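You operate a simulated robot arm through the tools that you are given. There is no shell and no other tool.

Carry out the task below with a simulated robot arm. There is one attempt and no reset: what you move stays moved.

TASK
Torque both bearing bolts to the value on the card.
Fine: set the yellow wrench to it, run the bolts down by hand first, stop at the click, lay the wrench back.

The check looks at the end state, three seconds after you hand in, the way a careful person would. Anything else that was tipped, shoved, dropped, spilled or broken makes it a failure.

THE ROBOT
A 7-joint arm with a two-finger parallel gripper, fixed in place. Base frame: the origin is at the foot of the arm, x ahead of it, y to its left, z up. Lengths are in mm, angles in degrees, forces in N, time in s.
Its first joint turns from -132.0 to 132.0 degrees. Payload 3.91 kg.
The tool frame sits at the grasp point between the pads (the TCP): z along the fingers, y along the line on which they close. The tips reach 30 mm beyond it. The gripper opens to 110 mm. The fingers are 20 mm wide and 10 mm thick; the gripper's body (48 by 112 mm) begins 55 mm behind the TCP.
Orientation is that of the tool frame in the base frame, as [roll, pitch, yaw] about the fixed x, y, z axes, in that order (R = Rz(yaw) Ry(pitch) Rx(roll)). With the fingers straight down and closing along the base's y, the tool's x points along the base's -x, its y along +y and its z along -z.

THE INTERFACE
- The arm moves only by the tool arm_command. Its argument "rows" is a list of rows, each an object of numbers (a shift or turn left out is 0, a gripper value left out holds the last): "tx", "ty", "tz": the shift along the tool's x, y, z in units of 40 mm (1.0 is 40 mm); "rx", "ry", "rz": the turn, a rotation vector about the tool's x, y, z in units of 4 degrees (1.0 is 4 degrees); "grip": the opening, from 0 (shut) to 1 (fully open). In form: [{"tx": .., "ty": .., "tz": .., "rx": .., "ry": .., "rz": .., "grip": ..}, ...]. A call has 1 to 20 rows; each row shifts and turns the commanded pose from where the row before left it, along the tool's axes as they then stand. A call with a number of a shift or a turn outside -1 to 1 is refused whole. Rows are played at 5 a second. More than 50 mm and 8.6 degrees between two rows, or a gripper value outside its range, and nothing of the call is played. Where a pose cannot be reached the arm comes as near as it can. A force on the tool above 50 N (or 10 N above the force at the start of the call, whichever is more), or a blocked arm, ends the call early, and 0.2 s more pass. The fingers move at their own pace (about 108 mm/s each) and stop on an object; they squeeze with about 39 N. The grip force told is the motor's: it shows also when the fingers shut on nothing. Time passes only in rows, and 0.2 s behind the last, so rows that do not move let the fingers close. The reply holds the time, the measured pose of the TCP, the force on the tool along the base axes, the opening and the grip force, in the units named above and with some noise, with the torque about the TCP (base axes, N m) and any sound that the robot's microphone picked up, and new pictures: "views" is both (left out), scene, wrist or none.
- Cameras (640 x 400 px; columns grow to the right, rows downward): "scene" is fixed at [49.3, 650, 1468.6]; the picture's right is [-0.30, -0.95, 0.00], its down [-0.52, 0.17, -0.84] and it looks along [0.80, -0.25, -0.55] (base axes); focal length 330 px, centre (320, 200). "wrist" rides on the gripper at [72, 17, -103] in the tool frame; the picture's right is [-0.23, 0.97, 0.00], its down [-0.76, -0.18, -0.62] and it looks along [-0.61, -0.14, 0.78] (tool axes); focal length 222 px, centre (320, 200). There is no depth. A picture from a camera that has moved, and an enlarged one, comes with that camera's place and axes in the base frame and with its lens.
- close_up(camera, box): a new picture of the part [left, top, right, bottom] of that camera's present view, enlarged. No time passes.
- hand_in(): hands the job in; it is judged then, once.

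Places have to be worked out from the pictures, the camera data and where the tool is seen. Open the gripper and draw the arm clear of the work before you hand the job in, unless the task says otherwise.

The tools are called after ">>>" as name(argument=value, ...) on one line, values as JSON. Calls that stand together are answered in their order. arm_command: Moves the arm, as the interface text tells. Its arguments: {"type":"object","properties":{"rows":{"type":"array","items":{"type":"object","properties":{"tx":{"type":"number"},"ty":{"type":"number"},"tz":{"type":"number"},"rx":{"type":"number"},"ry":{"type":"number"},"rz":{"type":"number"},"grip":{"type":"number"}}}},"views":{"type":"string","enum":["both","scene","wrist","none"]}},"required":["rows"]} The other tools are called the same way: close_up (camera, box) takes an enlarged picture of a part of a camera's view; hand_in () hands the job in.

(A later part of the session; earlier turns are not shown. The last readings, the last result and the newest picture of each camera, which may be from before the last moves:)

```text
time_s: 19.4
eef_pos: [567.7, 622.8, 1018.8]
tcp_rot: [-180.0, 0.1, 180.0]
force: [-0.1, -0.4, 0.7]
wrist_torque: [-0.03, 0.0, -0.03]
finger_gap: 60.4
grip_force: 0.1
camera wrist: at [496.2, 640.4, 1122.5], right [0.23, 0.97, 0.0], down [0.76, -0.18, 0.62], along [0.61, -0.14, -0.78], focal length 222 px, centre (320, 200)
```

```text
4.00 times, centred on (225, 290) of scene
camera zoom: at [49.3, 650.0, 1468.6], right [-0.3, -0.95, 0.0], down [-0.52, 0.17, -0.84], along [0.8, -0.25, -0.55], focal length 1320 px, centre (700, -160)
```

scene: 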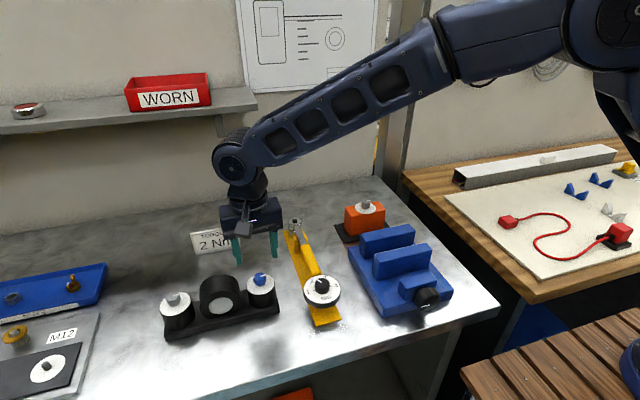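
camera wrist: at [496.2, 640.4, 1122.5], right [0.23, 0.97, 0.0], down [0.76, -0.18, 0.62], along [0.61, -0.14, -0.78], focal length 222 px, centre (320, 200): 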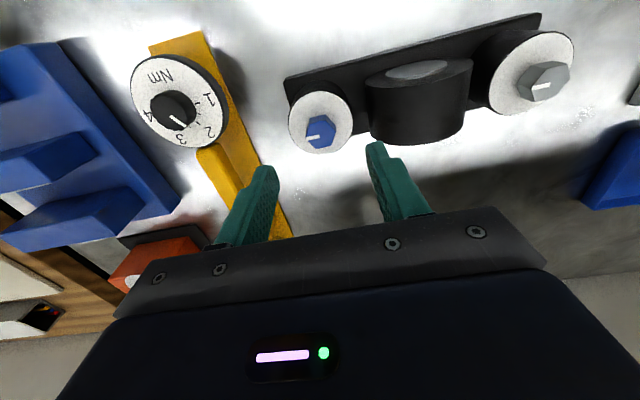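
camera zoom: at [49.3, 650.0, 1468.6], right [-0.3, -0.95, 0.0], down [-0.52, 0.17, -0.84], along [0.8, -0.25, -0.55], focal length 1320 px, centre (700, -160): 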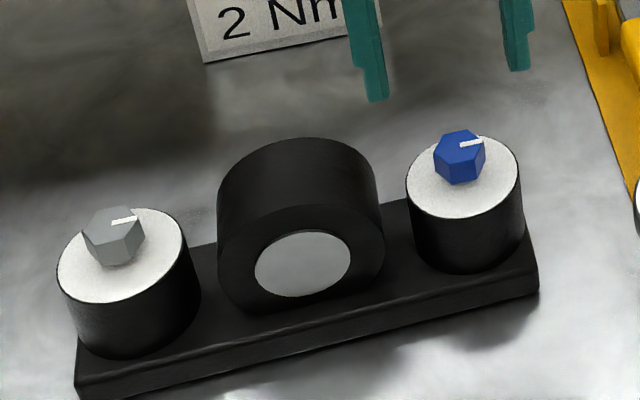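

The blue hex has vertices along ±Y (about 24.5 mm across flats), centre near (573, 623), top about 930. Its head stands some millimetres off the washer. I'll pre-turn the tool 90° anticlockwise so it closes along X onto flats with a long clockwise stroke ahead.

>>> arm_command(rows=[{"tx": -0.12}, {"rz": -1}, {"rz": -1}, {"rz": -1}, {"rz": -1}, {"rz": -1}, {"rz": -1}, {"rz": -1}, {"rz": -1}, {"rz": -1}, {"rz": -1}, {"rz": -1}, {"rz": -1}, {"rz": -1}, {"rz": -1}, {"rz": -1}, {"rz": -1}, {"rz": -1}, {"rz": -1}, {"rz": -1}], views="none")

>>> arm_command(rows=[{"rz": -1}, {"rz": -1}, {"rz": -1}, {"rz": -0.5}, {"tz": 0.6}, {"tz": 0.4}, {}, {}])

>>> close_up(camera="wrist", box=[240, 80, 400, 200])

>>> close_up(camera="scene", box=[210, 230, 300, 310])

```text
time_s: 23.6
eef_pos: [572.0, 621.0, 1019.8]
tcp_rot: [179.9, 0.0, -103.8]
force: [0.1, -0.1, 0.1]
wrist_torque: [0.02, 0.02, 0.01]
finger_gap: 60.4
grip_force: 0.1
```

```text
time_s: 25.4
eef_pos: [572.3, 622.0, 981.7]
tcp_rot: [-180.0, 0.0, -89.9]
force: [-0.3, -0.2, -0.3]
wrist_torque: [0.01, -0.02, 0.02]
finger_gap: 60.3
grip_force: 0.1
camera wrist: at [555.8, 550.4, 1083.3], right [-0.97, 0.23, 0.0], down [0.18, 0.76, 0.62], along [0.14, 0.61, -0.78], focal length 222 px, centre (320, 200)
```

scene: 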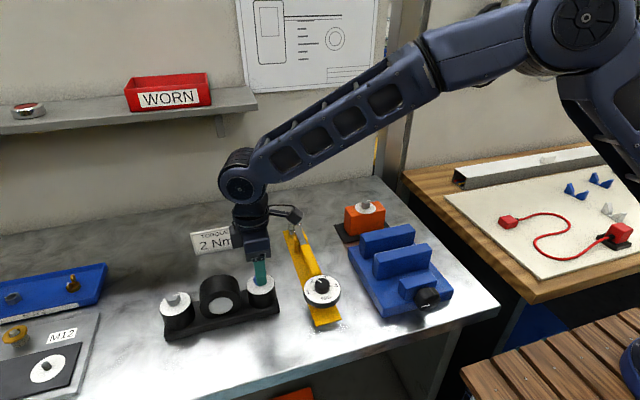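
wrist: 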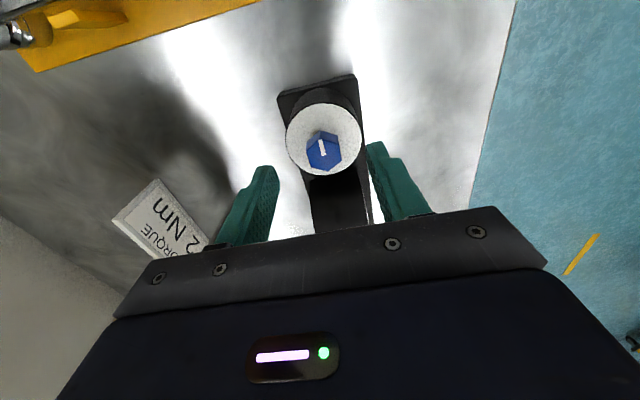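

```text
3.33 times, centred on (320, 140) of wrist
camera zoom: at [555.8, 550.4, 1083.3], right [-0.97, 0.23, 0.0], down [0.18, 0.76, 0.62], along [0.14, 0.61, -0.78], focal length 740 px, centre (320, 400)
```

zoom: 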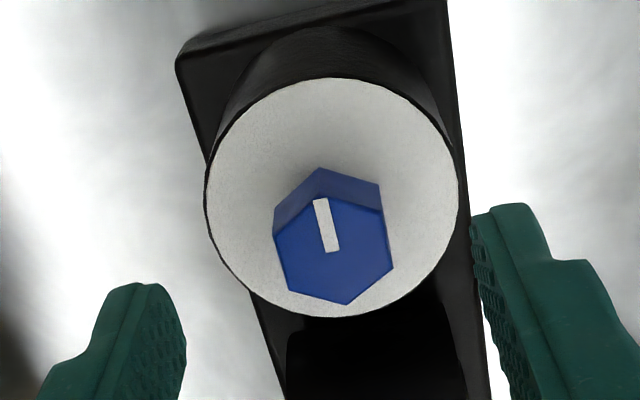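

```text
5.00 times, centred on (255, 270) of scene
camera zoom: at [49.3, 650.0, 1468.6], right [-0.3, -0.95, 0.0], down [-0.52, 0.17, -0.84], along [0.8, -0.25, -0.55], focal length 1650 px, centre (645, -150)
```

zoom: 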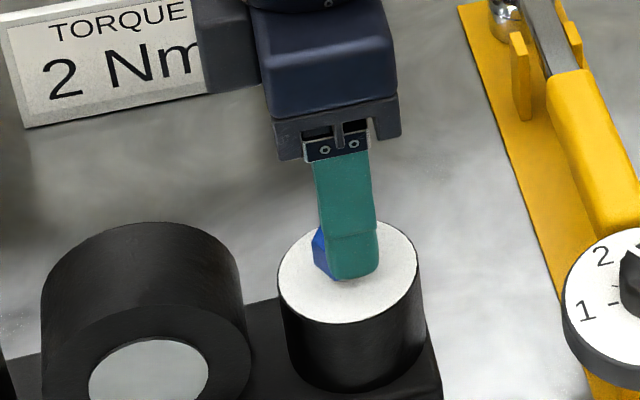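

Combining both views: bolt top centre at (570, 624, 939), washer face around 910, so the head is clearly not seated. I correct ~3 mm, narrow to 40 mm and lower so the tips overlap the head by about 10 mm.

>>> arm_command(rows=[{"ty": 0.07, "tx": -0.04, "grip": 0.36}, {"tz": 0.3}, {"tz": 0.28}, {}, {}])

>>> close_up(camera="wrist", box=[240, 80, 400, 200])

>>> close_up(camera="scene", box=[210, 230, 300, 310])

```text
time_s: 26.6
eef_pos: [570.4, 622.8, 956.8]
tcp_rot: [-180.0, 0.1, -90.0]
force: [0.4, 0.6, -0.4]
wrist_torque: [0.0, 0.03, -0.05]
finger_gap: 39.7
grip_force: 0.2
camera wrist: at [552.5, 552.1, 1060.1], right [-0.97, 0.23, 0.0], down [0.18, 0.76, 0.62], along [0.14, 0.61, -0.78], focal length 222 px, centre (320, 200)
```

scene: 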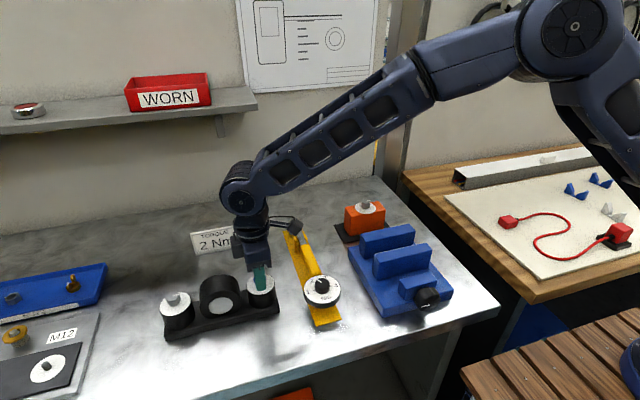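
wrist: 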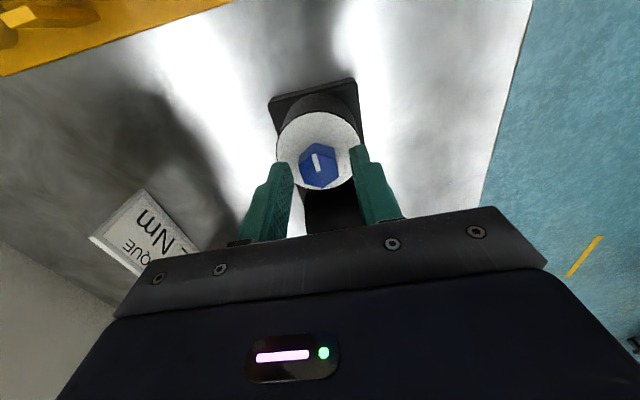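

```text
3.33 times, centred on (320, 140) of wrist
camera zoom: at [552.5, 552.1, 1060.1], right [-0.97, 0.23, 0.0], down [0.18, 0.76, 0.62], along [0.14, 0.61, -0.78], focal length 740 px, centre (320, 400)
```

zoom: 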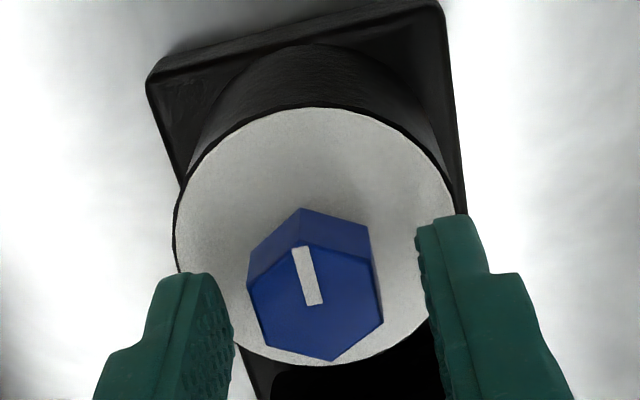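

```text
5.00 times, centred on (255, 270) of scene
camera zoom: at [49.3, 650.0, 1468.6], right [-0.3, -0.95, 0.0], down [-0.52, 0.17, -0.84], along [0.8, -0.25, -0.55], focal length 1650 px, centre (645, -150)
```

zoom: 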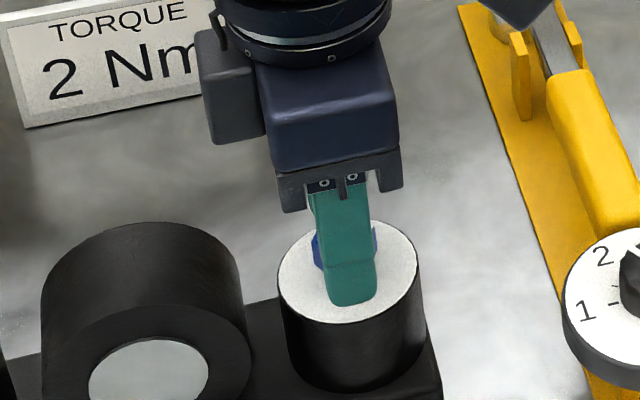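

Centred within ~1 mm and the flats line up with the pads. I nudge 0.8 mm and close.

>>> arm_command(rows=[{"ty": -0.02}, {"grip": 0.1}, {}, {}])

>>> close_up(camera="wrist", box=[240, 80, 400, 200])

```text
time_s: 27.6
eef_pos: [570.0, 622.3, 957.2]
tcp_rot: [-180.0, 0.1, -89.9]
force: [-4.6, -1.1, -0.9]
wrist_torque: [0.01, 0.08, -0.03]
finger_gap: 23.6
grip_force: 45.3
camera wrist: at [553.1, 551.9, 1060.2], right [-0.97, 0.23, 0.0], down [0.18, 0.76, 0.62], along [0.14, 0.61, -0.78], focal length 222 px, centre (320, 200)
```

scene: 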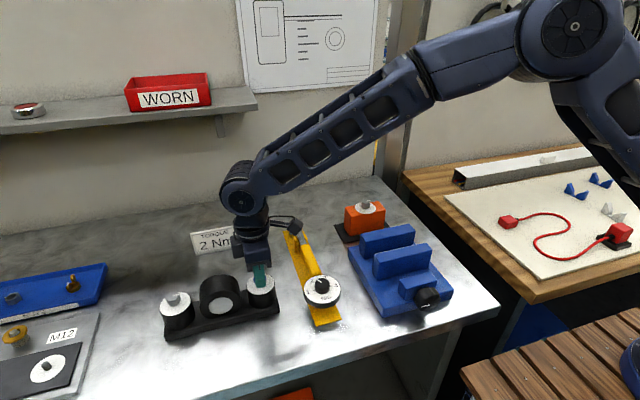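
wrist: 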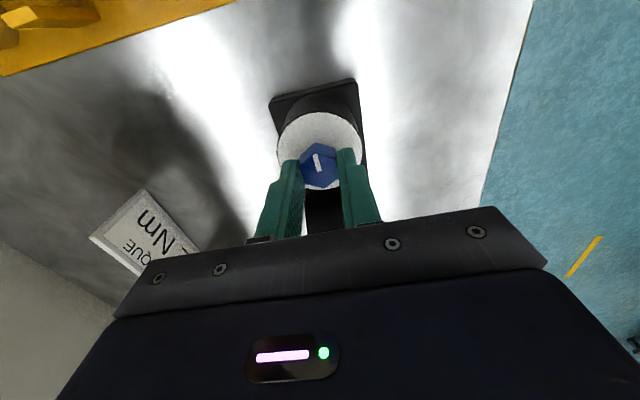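

```text
3.33 times, centred on (320, 140) of wrist
camera zoom: at [553.1, 551.9, 1060.2], right [-0.97, 0.23, 0.0], down [0.18, 0.76, 0.62], along [0.14, 0.61, -0.78], focal length 740 px, centre (320, 400)
```

zoom: 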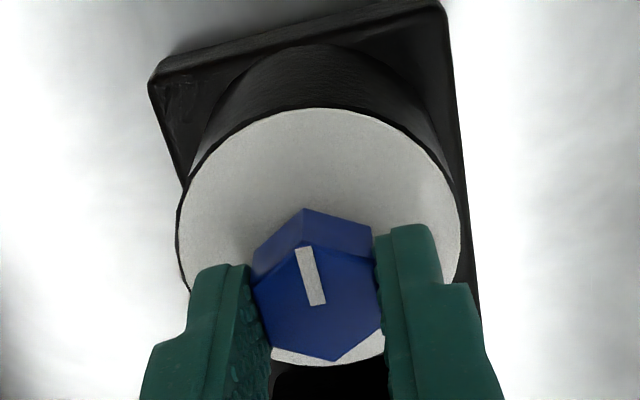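

Grip on flats (23.6 mm), with a small −4.6 N side load; I ease 0.5 mm that way and turn clockwise 24° to see how the bolt responds.

>>> arm_command(rows=[{"ty": 0.013}, {"rz": 0.6}, {"rz": 0.9}, {"rz": 0.9}, {"rz": 0.9}, {"rz": 0.9}, {"rz": 0.9}, {"rz": 0.9}, {}])

>>> close_up(camera="wrist", box=[240, 80, 400, 200])

```text
time_s: 29.6
eef_pos: [568.9, 623.0, 956.8]
tcp_rot: [-179.9, -0.1, -114.1]
force: [11.9, -6.2, -4.3]
wrist_torque: [-0.32, -0.14, -0.01]
finger_gap: 23.4
grip_force: 45.5
camera wrist: at [525.1, 565.1, 1059.7], right [-0.8, 0.6, 0.0], down [0.47, 0.62, 0.62], along [0.38, 0.5, -0.78], focal length 222 px, centre (320, 200)
```

scene: 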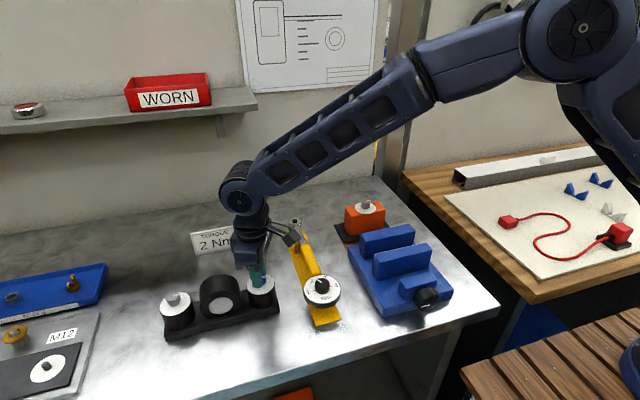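
wrist: 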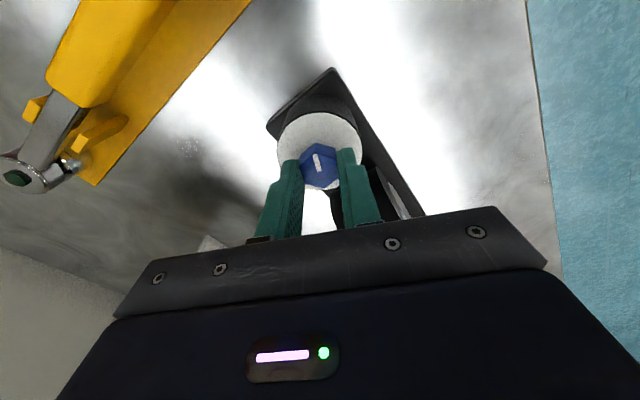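

```text
3.33 times, centred on (320, 140) of wrist
camera zoom: at [525.1, 565.1, 1059.7], right [-0.8, 0.6, 0.0], down [0.47, 0.62, 0.62], along [0.38, 0.5, -0.78], focal length 740 px, centre (320, 400)
```

zoom: 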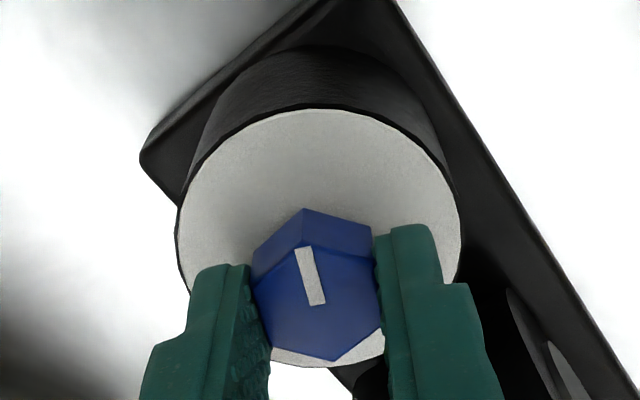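

The bolt turns freely clockwise and tugs the tool down slightly (about 2 mm/turn thread, right-handed). I correct the lateral bias and continue with a slow follow-down.

>>> arm_command(rows=[{"ty": -0.01, "tz": 0.003}, {"rz": 1, "tz": 0.0006}, {"rz": 1, "tz": 0.0006}, {"rz": 1, "tz": 0.0006}, {"rz": 1, "tz": 0.0006}, {"rz": 1, "tz": 0.0006}, {"rz": 1, "tz": 0.0006}, {"rz": 1, "tz": 0.0006}, {"rz": 1, "tz": 0.0006}, {"rz": 1, "tz": 0.0006}, {"rz": 1, "tz": 0.0006}, {"rz": 1, "tz": 0.0006}, {"rz": 1, "tz": 0.0006}, {"rz": 1, "tz": 0.0006}, {"rz": 1, "tz": 0.0006}, {"rz": 1, "tz": 0.0006}, {"rz": 1, "tz": 0.0006}, {"rz": 1, "tz": 0.0006}, {"rz": 1, "tz": 0.0006}])

>>> close_up(camera="wrist", box=[240, 80, 400, 200])

>>> close_up(camera="scene", box=[210, 230, 300, 310])

```text
time_s: 33.6
eef_pos: [569.8, 622.2, 955.1]
tcp_rot: [-179.9, -0.1, 174.0]
force: [-0.1, -30.5, -33.8]
wrist_torque: [-0.59, -0.06, 0.07]
finger_gap: 23.7
grip_force: 45.0
camera wrist: at [500.3, 648.5, 1058.9], right [0.33, 0.94, 0.0], down [0.74, -0.26, 0.62], along [0.59, -0.21, -0.78], focal length 222 px, centre (320, 200)
```

scene: 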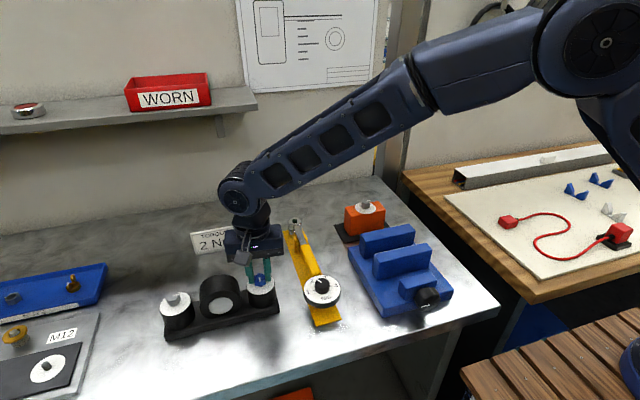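
wrist: 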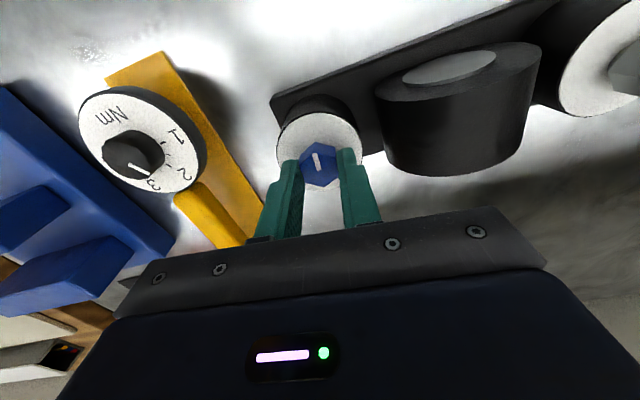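

```text
3.33 times, centred on (320, 140) of wrist
camera zoom: at [500.3, 648.5, 1058.9], right [0.33, 0.94, 0.0], down [0.74, -0.26, 0.62], along [0.59, -0.21, -0.78], focal length 740 px, centre (320, 400)
```

zoom: 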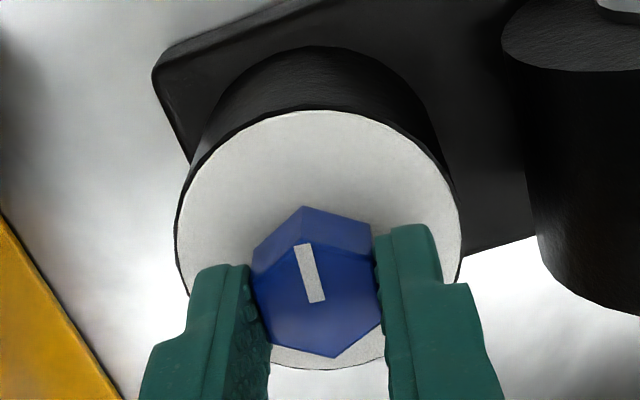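

```text
5.00 times, centred on (255, 270) of scene
camera zoom: at [49.3, 650.0, 1468.6], right [-0.3, -0.95, 0.0], down [-0.52, 0.17, -0.84], along [0.8, -0.25, -0.55], focal length 1650 px, centre (645, -150)
```

zoom: 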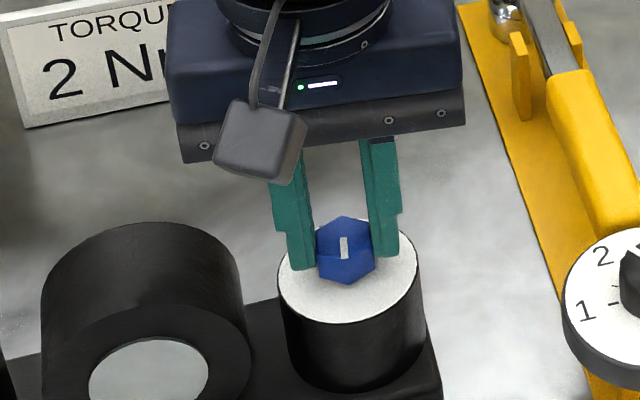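

The bolt is descending faster than I followed (about 5 mm/turn): 34 N pull down and 30 N toward −Y. I relieve both first and check the loads.

>>> arm_command(rows=[{"ty": -0.009, "tz": 0.01}, {"ty": -0.009, "tz": 0.01}, {}], views="none")

```text
time_s: 34.4
eef_pos: [570.4, 622.5, 956.5]
tcp_rot: [-180.0, 0.0, 174.0]
force: [2.3, -23.6, -25.6]
wrist_torque: [-0.51, 0.36, 0.05]
finger_gap: 23.8
grip_force: 44.4
```

Stiffness is only about 10 N/mm, so I relieve more: about 2 mm in −Y and 2.4 mm down.

>>> arm_command(rows=[{"ty": -0.025, "tz": 0.03}, {"ty": -0.025, "tz": 0.03}, {}], views="none")

```text
time_s: 35.2
eef_pos: [570.0, 623.0, 954.7]
tcp_rot: [179.9, 0.1, 174.2]
force: [6.1, -0.6, 0.3]
wrist_torque: [0.13, 0.34, -0.01]
finger_gap: 23.4
grip_force: 44.7
```

Loads are null now. That implies roughly 10 mm per turn, so I continue 64° with a larger follow-down.

>>> arm_command(rows=[{"tx": -0.012}, {"rz": 1, "tz": 0.003}, {"rz": 1, "tz": 0.003}, {"rz": 1, "tz": 0.003}, {"rz": 1, "tz": 0.003}, {"rz": 1, "tz": 0.003}, {"rz": 1, "tz": 0.003}, {"rz": 1, "tz": 0.003}, {"rz": 1, "tz": 0.003}, {}])

>>> close_up(camera="wrist", box=[240, 80, 400, 200])

>>> close_up(camera="scene", box=[210, 230, 300, 310])

```text
time_s: 37.4
eef_pos: [570.1, 620.4, 953.7]
tcp_rot: [179.9, 0.0, 142.0]
force: [16.0, 38.5, 17.5]
wrist_torque: [1.02, -0.44, -0.04]
finger_gap: 23.3
grip_force: 45.1
camera wrist: at [523.4, 681.1, 1056.6], right [0.78, 0.63, 0.0], down [0.49, -0.61, 0.62], along [0.39, -0.48, -0.78], focal length 222 px, centre (320, 200)
```

scene: 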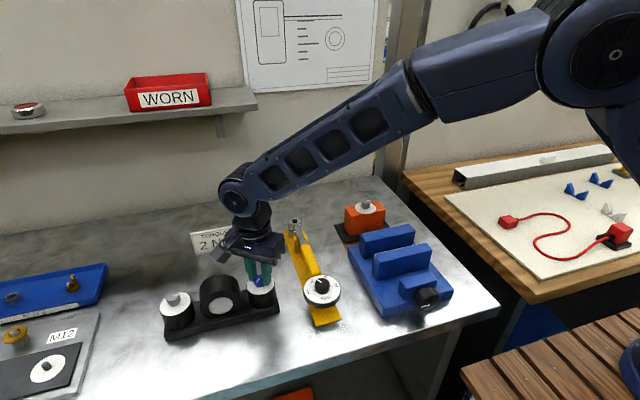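
wrist: 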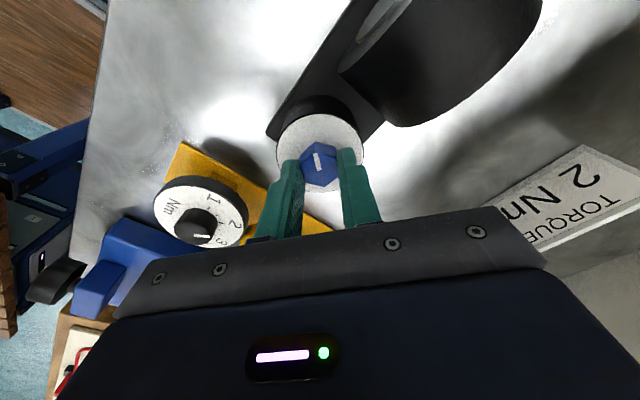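

```text
3.33 times, centred on (320, 140) of wrist
camera zoom: at [523.4, 681.1, 1056.6], right [0.78, 0.63, 0.0], down [0.49, -0.61, 0.62], along [0.39, -0.48, -0.78], focal length 740 px, centre (320, 400)
```

zoom: 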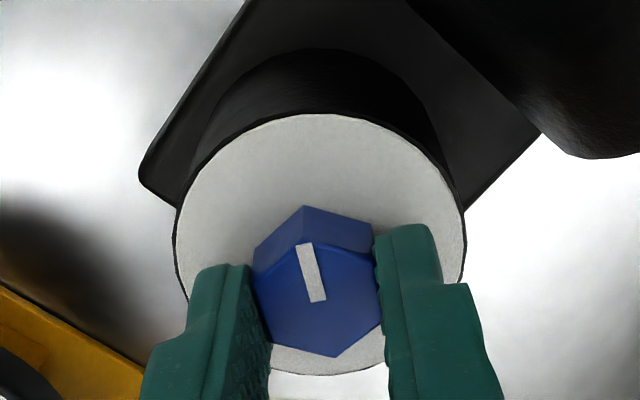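

```text
5.00 times, centred on (255, 270) of scene
camera zoom: at [49.3, 650.0, 1468.6], right [-0.3, -0.95, 0.0], down [-0.52, 0.17, -0.84], along [0.8, -0.25, -0.55], focal length 1650 px, centre (645, -150)
```

zoom: 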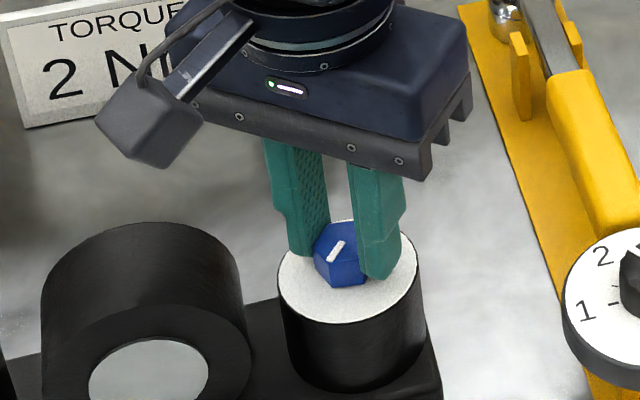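

I over-corrected because the arm settles slowly; the zero-load point lies between. I move back +1.5 mm Y, +0.6 mm X and let it settle.

>>> arm_command(rows=[{"tx": 0.011, "ty": 0.039, "tz": -0.01}, {}, {}, {}, {}], views="none")

```text
time_s: 38.6
eef_pos: [570.9, 621.2, 954.3]
tcp_rot: [-180.0, 0.0, 142.0]
force: [5.6, 20.1, 15.8]
wrist_torque: [0.49, -0.17, -0.06]
finger_gap: 23.4
grip_force: 45.3
```

Still +20 N in Y; I shift another 1.6 mm and then turn 32° with no follow-down to absorb the upward preload.

>>> arm_command(rows=[{"tx": 0.017, "ty": 0.038}, {}, {}, {"rz": 1}, {"rz": 1}, {"rz": 1}, {"rz": 1}, {"rz": 1}, {"rz": 1}, {"rz": 1}, {"rz": 1}, {}, {}], views="none")

```text
time_s: 41.4
eef_pos: [570.0, 621.4, 951.9]
tcp_rot: [-179.8, 0.1, 110.0]
force: [-6.6, -8.5, 7.2]
wrist_torque: [-0.59, 0.06, 0.0]
finger_gap: 23.4
grip_force: 45.4
stopped in row 13: the force on the tool passed its limit at 50 N (the readings are from after the stop); the commanded pose is now the measured one
```

The call stopped on a force spike at yaw 110°; loads are small again. I look before doing more.

>>> arm_command(rows=[{}])

>>> close_up(camera="wrist", box=[240, 80, 400, 200])

>>> close_up(camera="scene", box=[210, 230, 300, 310])

```text
time_s: 41.8
eef_pos: [571.0, 621.0, 953.9]
tcp_rot: [-179.8, 0.1, 110.1]
force: [-10.0, -12.2, 7.6]
wrist_torque: [-1.0, 0.05, -0.02]
finger_gap: 23.6
grip_force: 44.7
camera wrist: at [561.3, 697.7, 1055.4], right [0.99, 0.12, 0.0], down [0.09, -0.77, 0.63], along [0.07, -0.62, -0.78], focal length 222 px, centre (320, 200)
```

scene: 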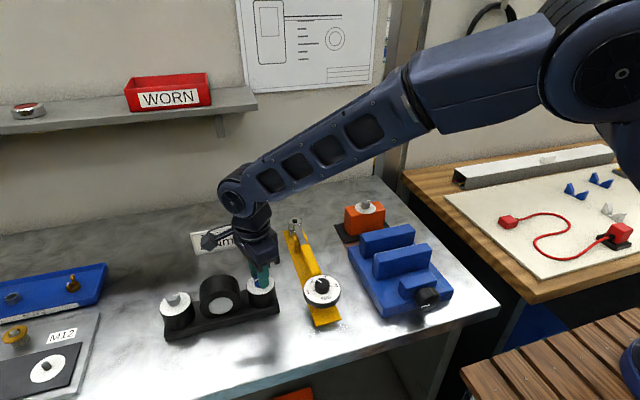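
wrist: 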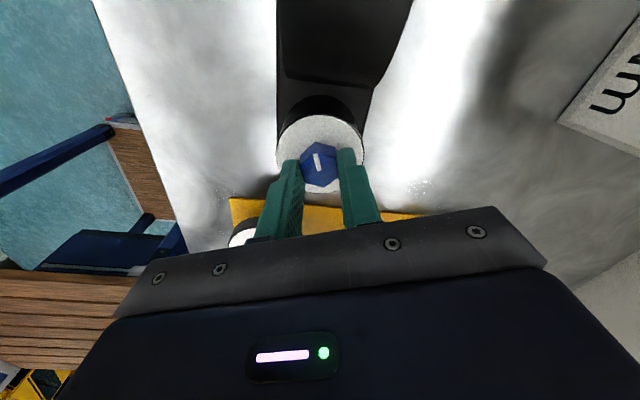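

```text
3.33 times, centred on (320, 140) of wrist
camera zoom: at [561.3, 697.7, 1055.4], right [0.99, 0.12, 0.0], down [0.09, -0.77, 0.63], along [0.07, -0.62, -0.78], focal length 740 px, centre (320, 400)
```

zoom: 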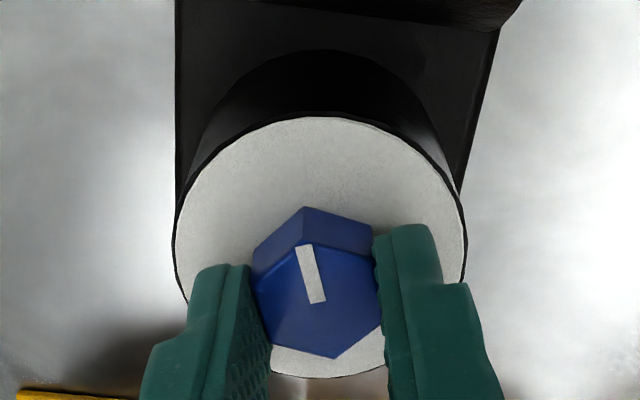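

```text
5.00 times, centred on (255, 270) of scene
camera zoom: at [49.3, 650.0, 1468.6], right [-0.3, -0.95, 0.0], down [-0.52, 0.17, -0.84], along [0.8, -0.25, -0.55], focal length 1650 px, centre (645, -150)
```

zoom: 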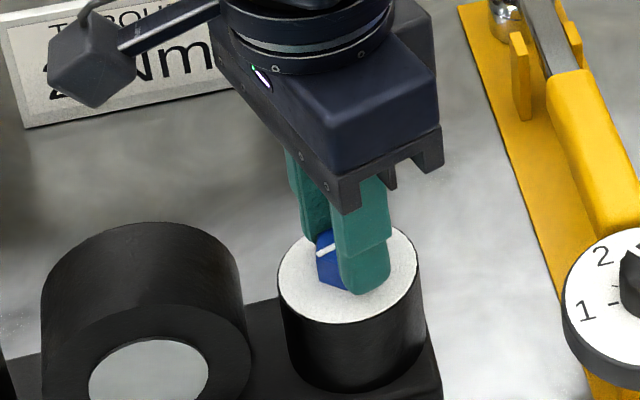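

The bolt is following and still above the washer. Side loads come from a ~1 mm offset of my grip from its axis, so I release here, check the unloaded pose, then wind back 180° for a fresh, better-centred grip.

>>> arm_command(rows=[{"grip": 0.36}, {}, {}, {}])

>>> close_up(camera="wrist", box=[240, 80, 400, 200])

>>> close_up(camera="scene", box=[230, 250, 290, 300])

```text
time_s: 42.8
eef_pos: [571.4, 622.0, 951.9]
tcp_rot: [-179.9, 0.0, 110.0]
force: [0.3, -0.3, 0.3]
wrist_torque: [0.0, 0.0, 0.0]
finger_gap: 39.7
grip_force: 0.0
camera wrist: at [561.8, 698.3, 1055.1], right [0.99, 0.12, 0.0], down [0.09, -0.78, 0.62], along [0.07, -0.62, -0.78], focal length 222 px, centre (320, 200)
```

scene: 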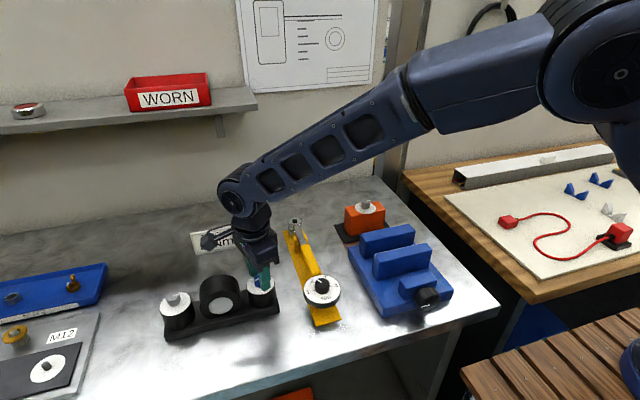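
wrist: 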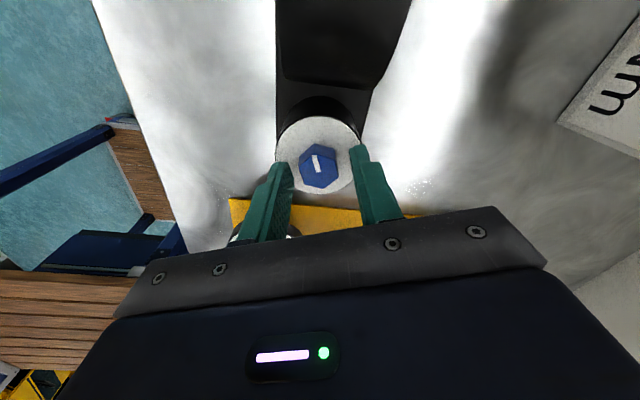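

```text
3.33 times, centred on (320, 140) of wrist
camera zoom: at [561.8, 698.3, 1055.1], right [0.99, 0.12, 0.0], down [0.09, -0.78, 0.62], along [0.07, -0.62, -0.78], focal length 740 px, centre (320, 400)
```

zoom: 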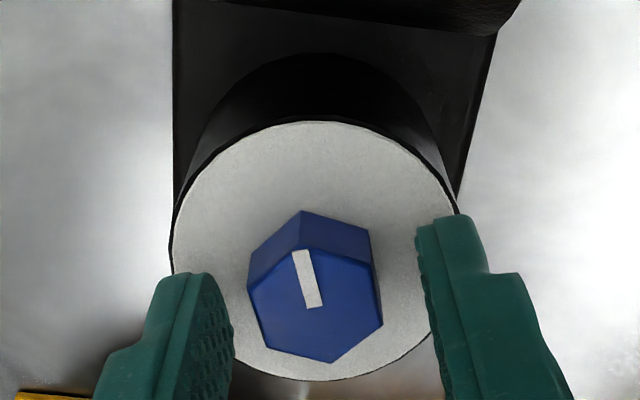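

```text
8.00 times, centred on (260, 275) of scene
camera zoom: at [49.3, 650.0, 1468.6], right [-0.3, -0.95, 0.0], down [-0.52, 0.17, -0.84], along [0.8, -0.25, -0.55], focal length 2640 px, centre (800, -400)
```

zoom: 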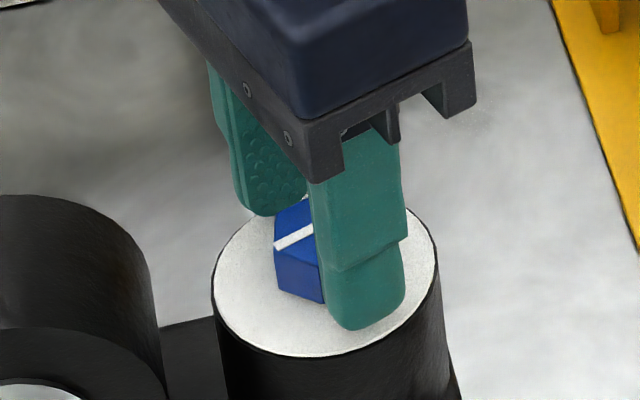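

The washer face (fixed) triangulates to axis (569.8, 623.7), z≈910, so I am about 1 mm off in both tool axes. I correct that and wind the open gripper back 180° around the head.

>>> arm_command(rows=[{"tx": -0.021, "ty": -0.024}, {"rz": -1}, {"rz": -1}, {"rz": -1}, {"rz": -1}, {"rz": -1}, {"rz": -1}, {"rz": -1}, {"rz": -1}, {"rz": -1}, {"rz": -1}, {"rz": -1}, {"rz": -1}, {"rz": -1}, {"rz": -1}, {"rz": -1}, {"rz": -1}, {"rz": -1}, {"rz": -1}, {"rz": -1}], views="none")

>>> arm_command(rows=[{"rz": -1}, {"rz": -1}, {"rz": -1}, {"rz": -1}, {"rz": -1}, {"rz": -1}, {"rz": -1}, {"rz": -1}, {"rz": -1}, {"rz": -1}, {"rz": -1}, {"rz": -1}, {"rz": -1}, {"rz": -1}, {"rz": -1}, {"rz": -1}, {"rz": -1}, {"rz": -1}, {"rz": -1}, {"rz": -1}], views="none")

>>> arm_command(rows=[{"rz": -1}, {"rz": -1}, {"rz": -1}, {"rz": -1}, {"rz": -1}, {"rz": -1}, {}, {}])

>>> close_up(camera="wrist", box=[240, 80, 400, 200])

>>> close_up(camera="scene", box=[230, 250, 290, 300])

```text
time_s: 47.0
eef_pos: [568.4, 621.5, 952.5]
tcp_rot: [-179.9, -0.1, -173.9]
force: [-0.2, -0.5, 0.6]
wrist_torque: [-0.01, 0.02, 0.0]
finger_gap: 39.4
grip_force: 0.0
```

```text
time_s: 51.2
eef_pos: [570.4, 619.4, 951.7]
tcp_rot: [179.9, -0.1, -93.8]
force: [0.3, 0.3, 0.2]
wrist_torque: [0.01, -0.01, -0.02]
finger_gap: 39.7
grip_force: 0.0
```

```text
time_s: 53.0
eef_pos: [570.0, 620.5, 950.9]
tcp_rot: [179.9, -0.1, -70.0]
force: [0.0, 0.3, 0.1]
wrist_torque: [-0.01, -0.03, -0.01]
finger_gap: 39.6
grip_force: 0.1
camera wrist: at [579.0, 549.2, 1054.9], right [-0.99, -0.12, 0.0], down [-0.09, 0.78, 0.62], along [-0.08, 0.62, -0.78], focal length 222 px, centre (320, 200)
```

scene: 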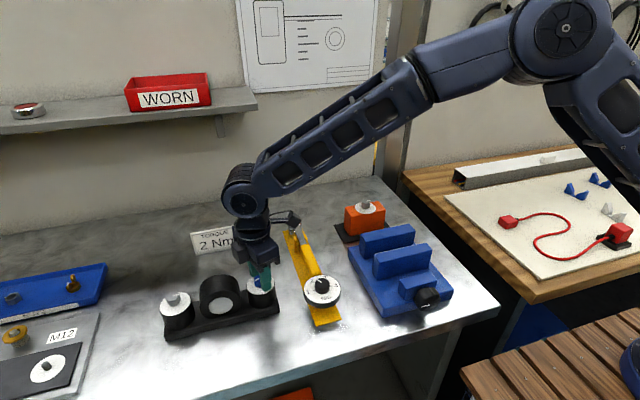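
wrist: 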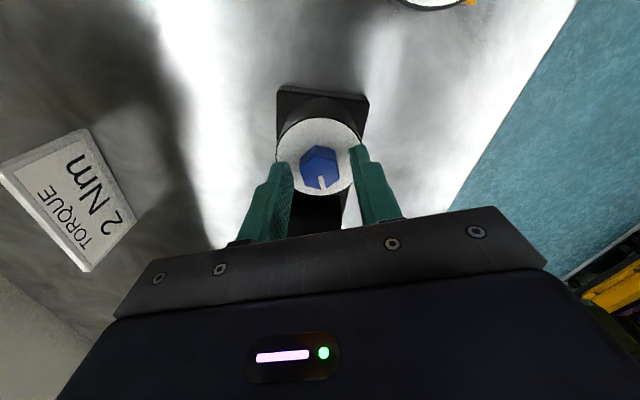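

```text
3.33 times, centred on (320, 140) of wrist
camera zoom: at [579.0, 549.2, 1054.9], right [-0.99, -0.12, 0.0], down [-0.09, 0.78, 0.62], along [-0.08, 0.62, -0.78], focal length 740 px, centre (320, 400)
```

zoom: 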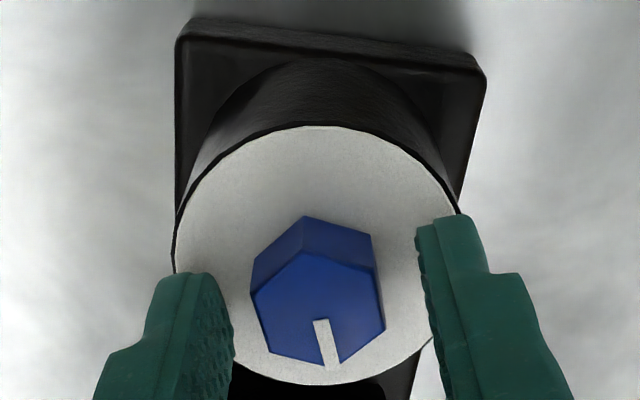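

```text
8.00 times, centred on (260, 275) of scene
camera zoom: at [49.3, 650.0, 1468.6], right [-0.3, -0.95, 0.0], down [-0.52, 0.17, -0.84], along [0.8, -0.25, -0.55], focal length 2640 px, centre (800, -400)
```

zoom: 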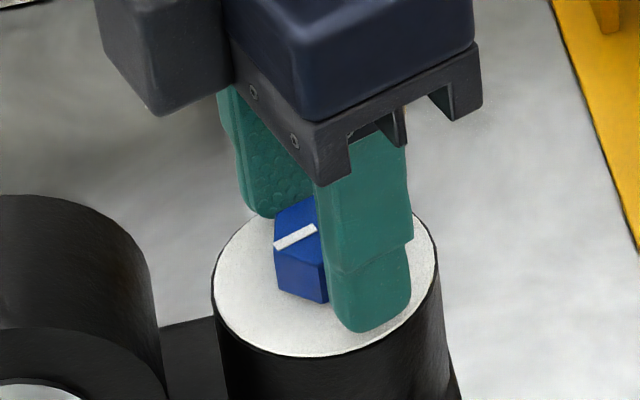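

Comparing the hex at opposite yaws, the axis is 1.1 mm off in tool x; I correct that, close and check the load.

>>> arm_command(rows=[{"tx": -0.027}, {}, {"grip": 0.1}, {}, {}, {}], views="none")

>>> arm_command(rows=[{"rz": 1, "tz": 0.003}, {"rz": 1, "tz": 0.003}, {"rz": 1, "tz": 0.003}, {"rz": 1, "tz": 0.003}, {"rz": 1, "tz": 0.003}, {"rz": 1, "tz": 0.003}, {"rz": 1, "tz": 0.003}, {"rz": 1, "tz": 0.003}, {"rz": 1, "tz": 0.003}, {"rz": 1, "tz": 0.003}, {}, {}], views="wrist")

```text
time_s: 54.4
eef_pos: [570.4, 622.0, 952.0]
tcp_rot: [179.9, -0.2, -69.9]
force: [3.3, 1.9, -0.2]
wrist_torque: [0.0, -0.13, 0.01]
finger_gap: 23.4
grip_force: 45.3
```

```text
time_s: 57.0
eef_pos: [569.9, 622.9, 951.8]
tcp_rot: [179.9, -0.2, -110.0]
force: [7.6, 3.0, -17.9]
wrist_torque: [0.38, -0.29, 0.47]
finger_gap: 23.8
grip_force: 45.1
camera wrist: at [529.5, 562.2, 1054.1], right [-0.84, 0.55, 0.0], down [0.43, 0.66, 0.62], along [0.34, 0.52, -0.78], focal length 222 px, centre (320, 200)
```

wrist: 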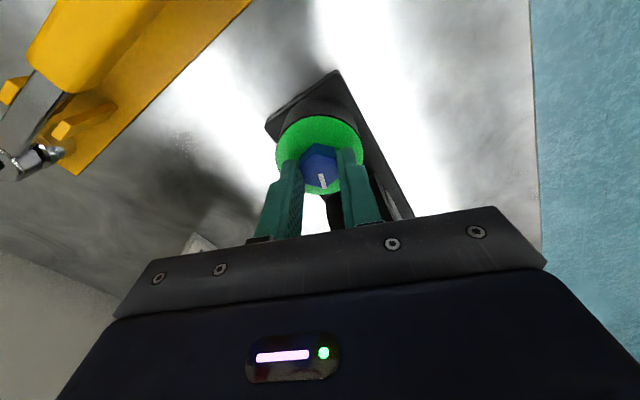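

The ring has turned green and torque about z has risen to 0.47 Nm: the blue bolt has seated. I stop turning, release, and inspect.

>>> arm_command(rows=[{"grip": 0.36}, {}, {}, {"tz": -0.5}, {"tz": -0.6}, {"tz": -0.6}, {}])

>>> close_up(camera="wrist", box=[240, 80, 400, 200])

>>> close_up(camera="scene", box=[140, 240, 300, 340])

```text
time_s: 58.6
eef_pos: [569.9, 621.4, 1019.1]
tcp_rot: [180.0, -0.2, -110.0]
force: [-0.5, 0.1, -0.6]
wrist_torque: [0.02, -0.02, -0.01]
finger_gap: 39.6
grip_force: 0.1
camera wrist: at [529.4, 561.6, 1122.3], right [-0.84, 0.55, 0.0], down [0.43, 0.66, 0.62], along [0.34, 0.52, -0.78], focal length 222 px, centre (320, 200)
```

scene: 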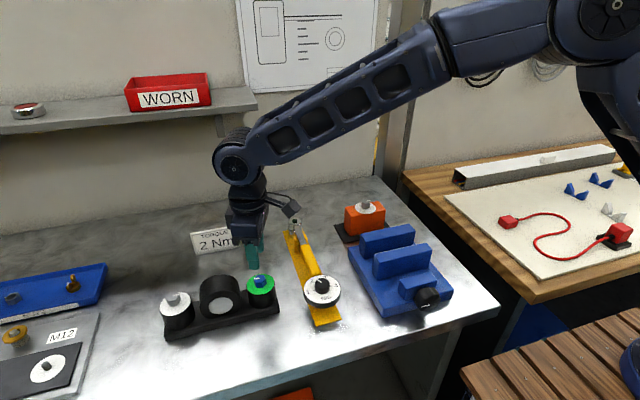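
wrist: 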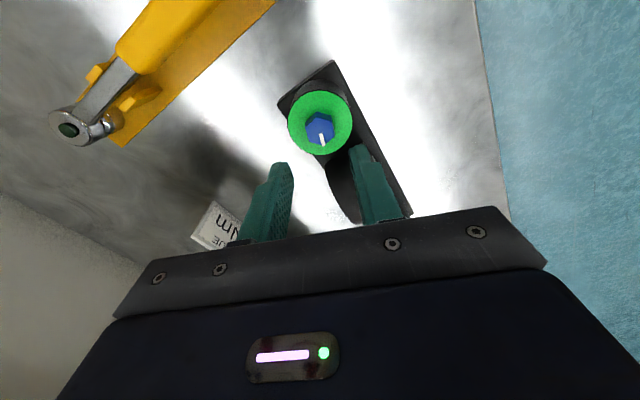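

```text
3.33 times, centred on (320, 140) of wrist
camera zoom: at [529.4, 561.6, 1122.3], right [-0.84, 0.55, 0.0], down [0.43, 0.66, 0.62], along [0.34, 0.52, -0.78], focal length 740 px, centre (320, 400)
```

zoom: 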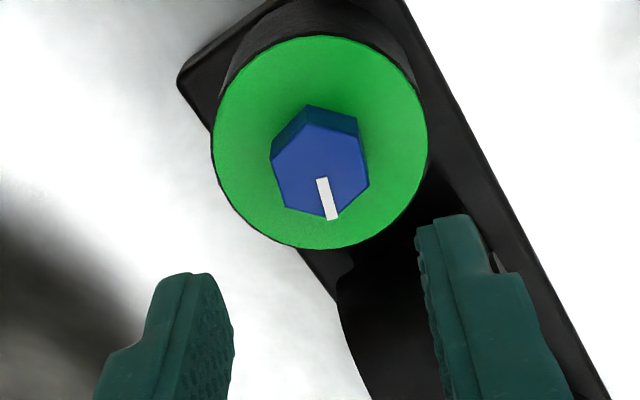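

```text
4.00 times, centred on (220, 290) of scene
camera zoom: at [49.3, 650.0, 1468.6], right [-0.3, -0.95, 0.0], down [-0.52, 0.17, -0.84], along [0.8, -0.25, -0.55], focal length 1320 px, centre (720, -160)
```

zoom: 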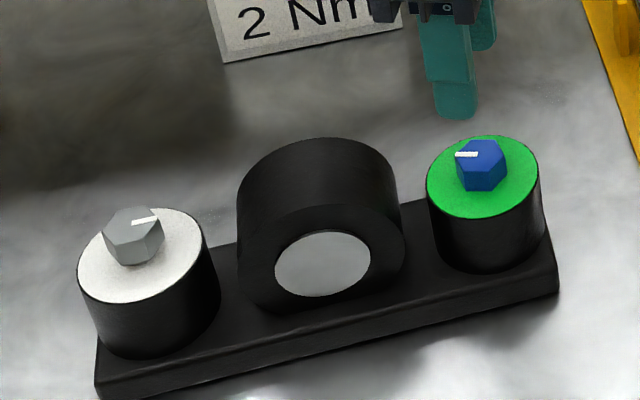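

The blue bolt stays seated with its ring green. Next is the grey bolt, triangulated near (569, 796, 939). I move above it and pre-turn the tool far anticlockwise (yaw −30°) so one stroke should do.

>>> arm_command(rows=[{"tx": -0.81, "ty": 0.294}, {"tx": -0.81, "ty": 0.294}, {"tx": -0.81, "ty": 0.294}, {"tx": -0.81, "ty": 0.294}, {"tx": -0.81, "ty": 0.294}, {"grip": 0.5}], views="none")

>>> arm_command(rows=[{"rz": -1}, {"rz": -1}, {"rz": -1}, {"rz": -1}, {"rz": -1}, {"rz": -1}, {"rz": -1}, {"rz": -1}, {"rz": -1}, {"rz": -1}, {"rz": -1}, {"rz": -1}, {"rz": -1}, {"rz": -1}, {"rz": -1}, {"rz": -1}, {"rz": -1}, {"rz": -1}, {"rz": -1}, {"rz": -1}])

>>> close_up(camera="wrist", box=[240, 80, 400, 200])

```text
time_s: 60.0
eef_pos: [569.4, 798.2, 1019.4]
tcp_rot: [-180.0, -0.2, -110.0]
force: [-0.2, 0.4, -0.4]
wrist_torque: [0.03, -0.01, 0.01]
finger_gap: 54.8
grip_force: 0.1
```

```text
time_s: 64.2
eef_pos: [569.8, 794.9, 1020.3]
tcp_rot: [179.8, -0.1, -30.1]
force: [0.6, -0.1, -0.4]
wrist_torque: [0.02, 0.0, 0.04]
finger_gap: 54.9
grip_force: 0.0
camera wrist: at [624.6, 746.1, 1121.9], right [-0.68, -0.73, 0.0], down [-0.57, 0.54, 0.62], along [-0.46, 0.42, -0.78], focal length 222 px, centre (320, 200)
```

scene: 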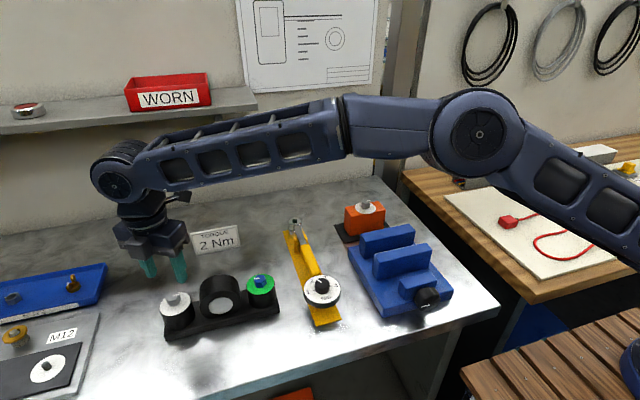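
wrist: 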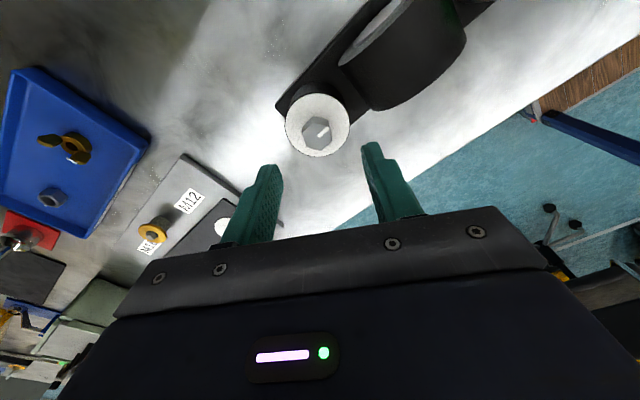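

```text
3.33 times, centred on (320, 140) of wrist
camera zoom: at [624.6, 746.1, 1121.9], right [-0.68, -0.73, 0.0], down [-0.57, 0.54, 0.62], along [-0.46, 0.42, -0.78], focal length 740 px, centre (320, 400)
```

zoom: 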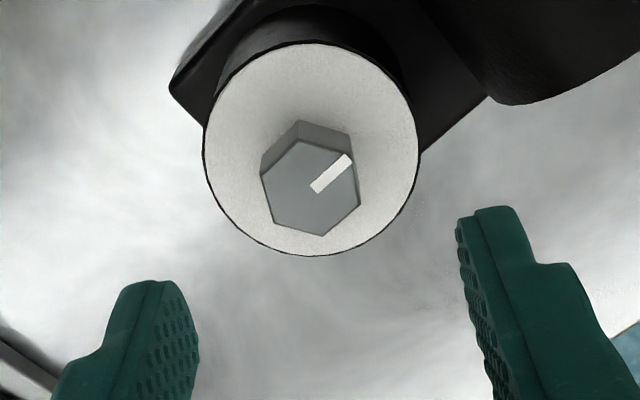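

The grey hex is aligned to the pads. Compared with the known on-axis blue view, I'm about 2–3 mm off, so I correct and descend to grasp height with a 40 mm opening.

>>> arm_command(rows=[{"tx": -0.055, "ty": -0.075, "grip": 0.36}, {"tz": 0.4}, {"tz": 0.4}, {"tz": 0.4}, {"tz": 0.35}, {}, {}])

>>> close_up(camera="wrist", box=[240, 80, 400, 200])

>>> close_up(camera="scene", box=[120, 250, 240, 340])

```text
time_s: 65.8
eef_pos: [569.7, 797.7, 957.2]
tcp_rot: [180.0, 0.0, -30.0]
force: [-0.3, -0.5, 0.1]
wrist_torque: [-0.02, 0.02, 0.01]
finger_gap: 39.3
grip_force: 0.1
camera wrist: at [624.3, 750.3, 1060.1], right [-0.68, -0.73, 0.0], down [-0.57, 0.54, 0.62], along [-0.46, 0.42, -0.78], focal length 222 px, centre (320, 200)
```

scene: 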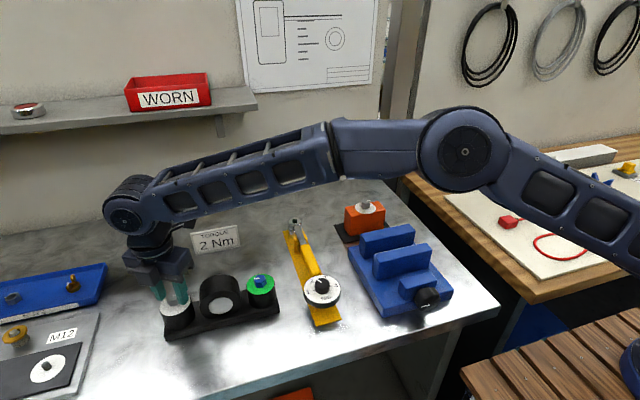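
wrist: 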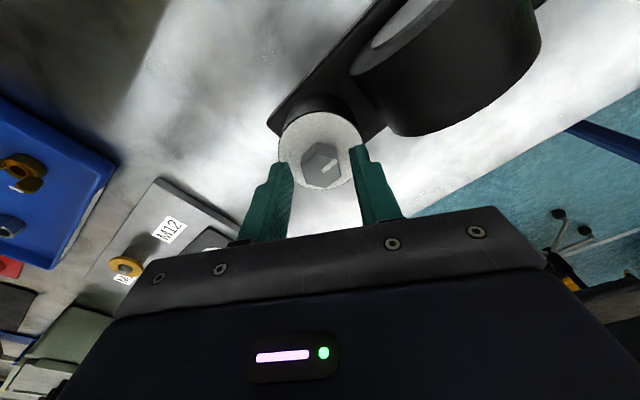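

```text
3.33 times, centred on (320, 140) of wrist
camera zoom: at [624.3, 750.3, 1060.1], right [-0.68, -0.73, 0.0], down [-0.57, 0.54, 0.62], along [-0.46, 0.42, -0.78], focal length 740 px, centre (320, 400)
```

zoom: 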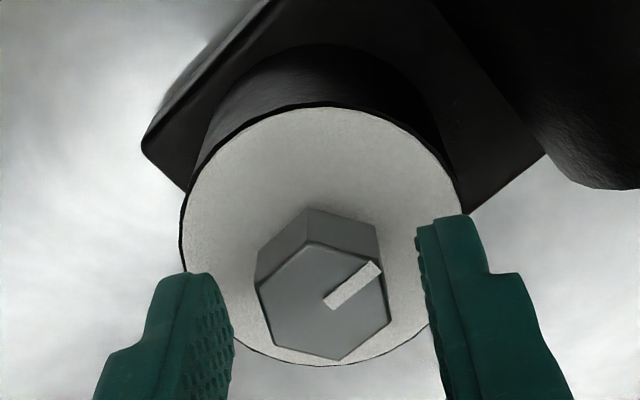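

```text
4.44 times, centred on (180, 295) of scene
camera zoom: at [49.3, 650.0, 1468.6], right [-0.3, -0.95, 0.0], down [-0.52, 0.17, -0.84], along [0.8, -0.25, -0.55], focal length 1467 px, centre (942, -222)
```

zoom: 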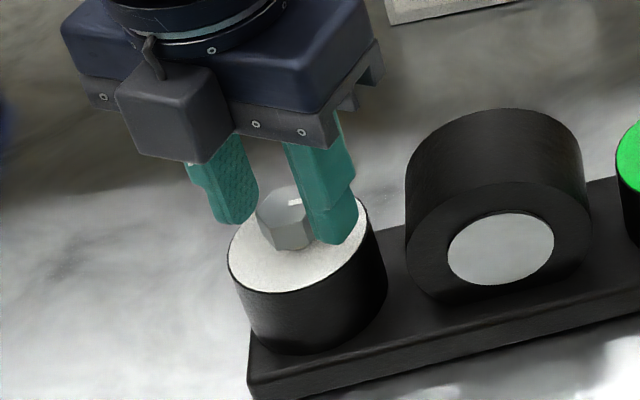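

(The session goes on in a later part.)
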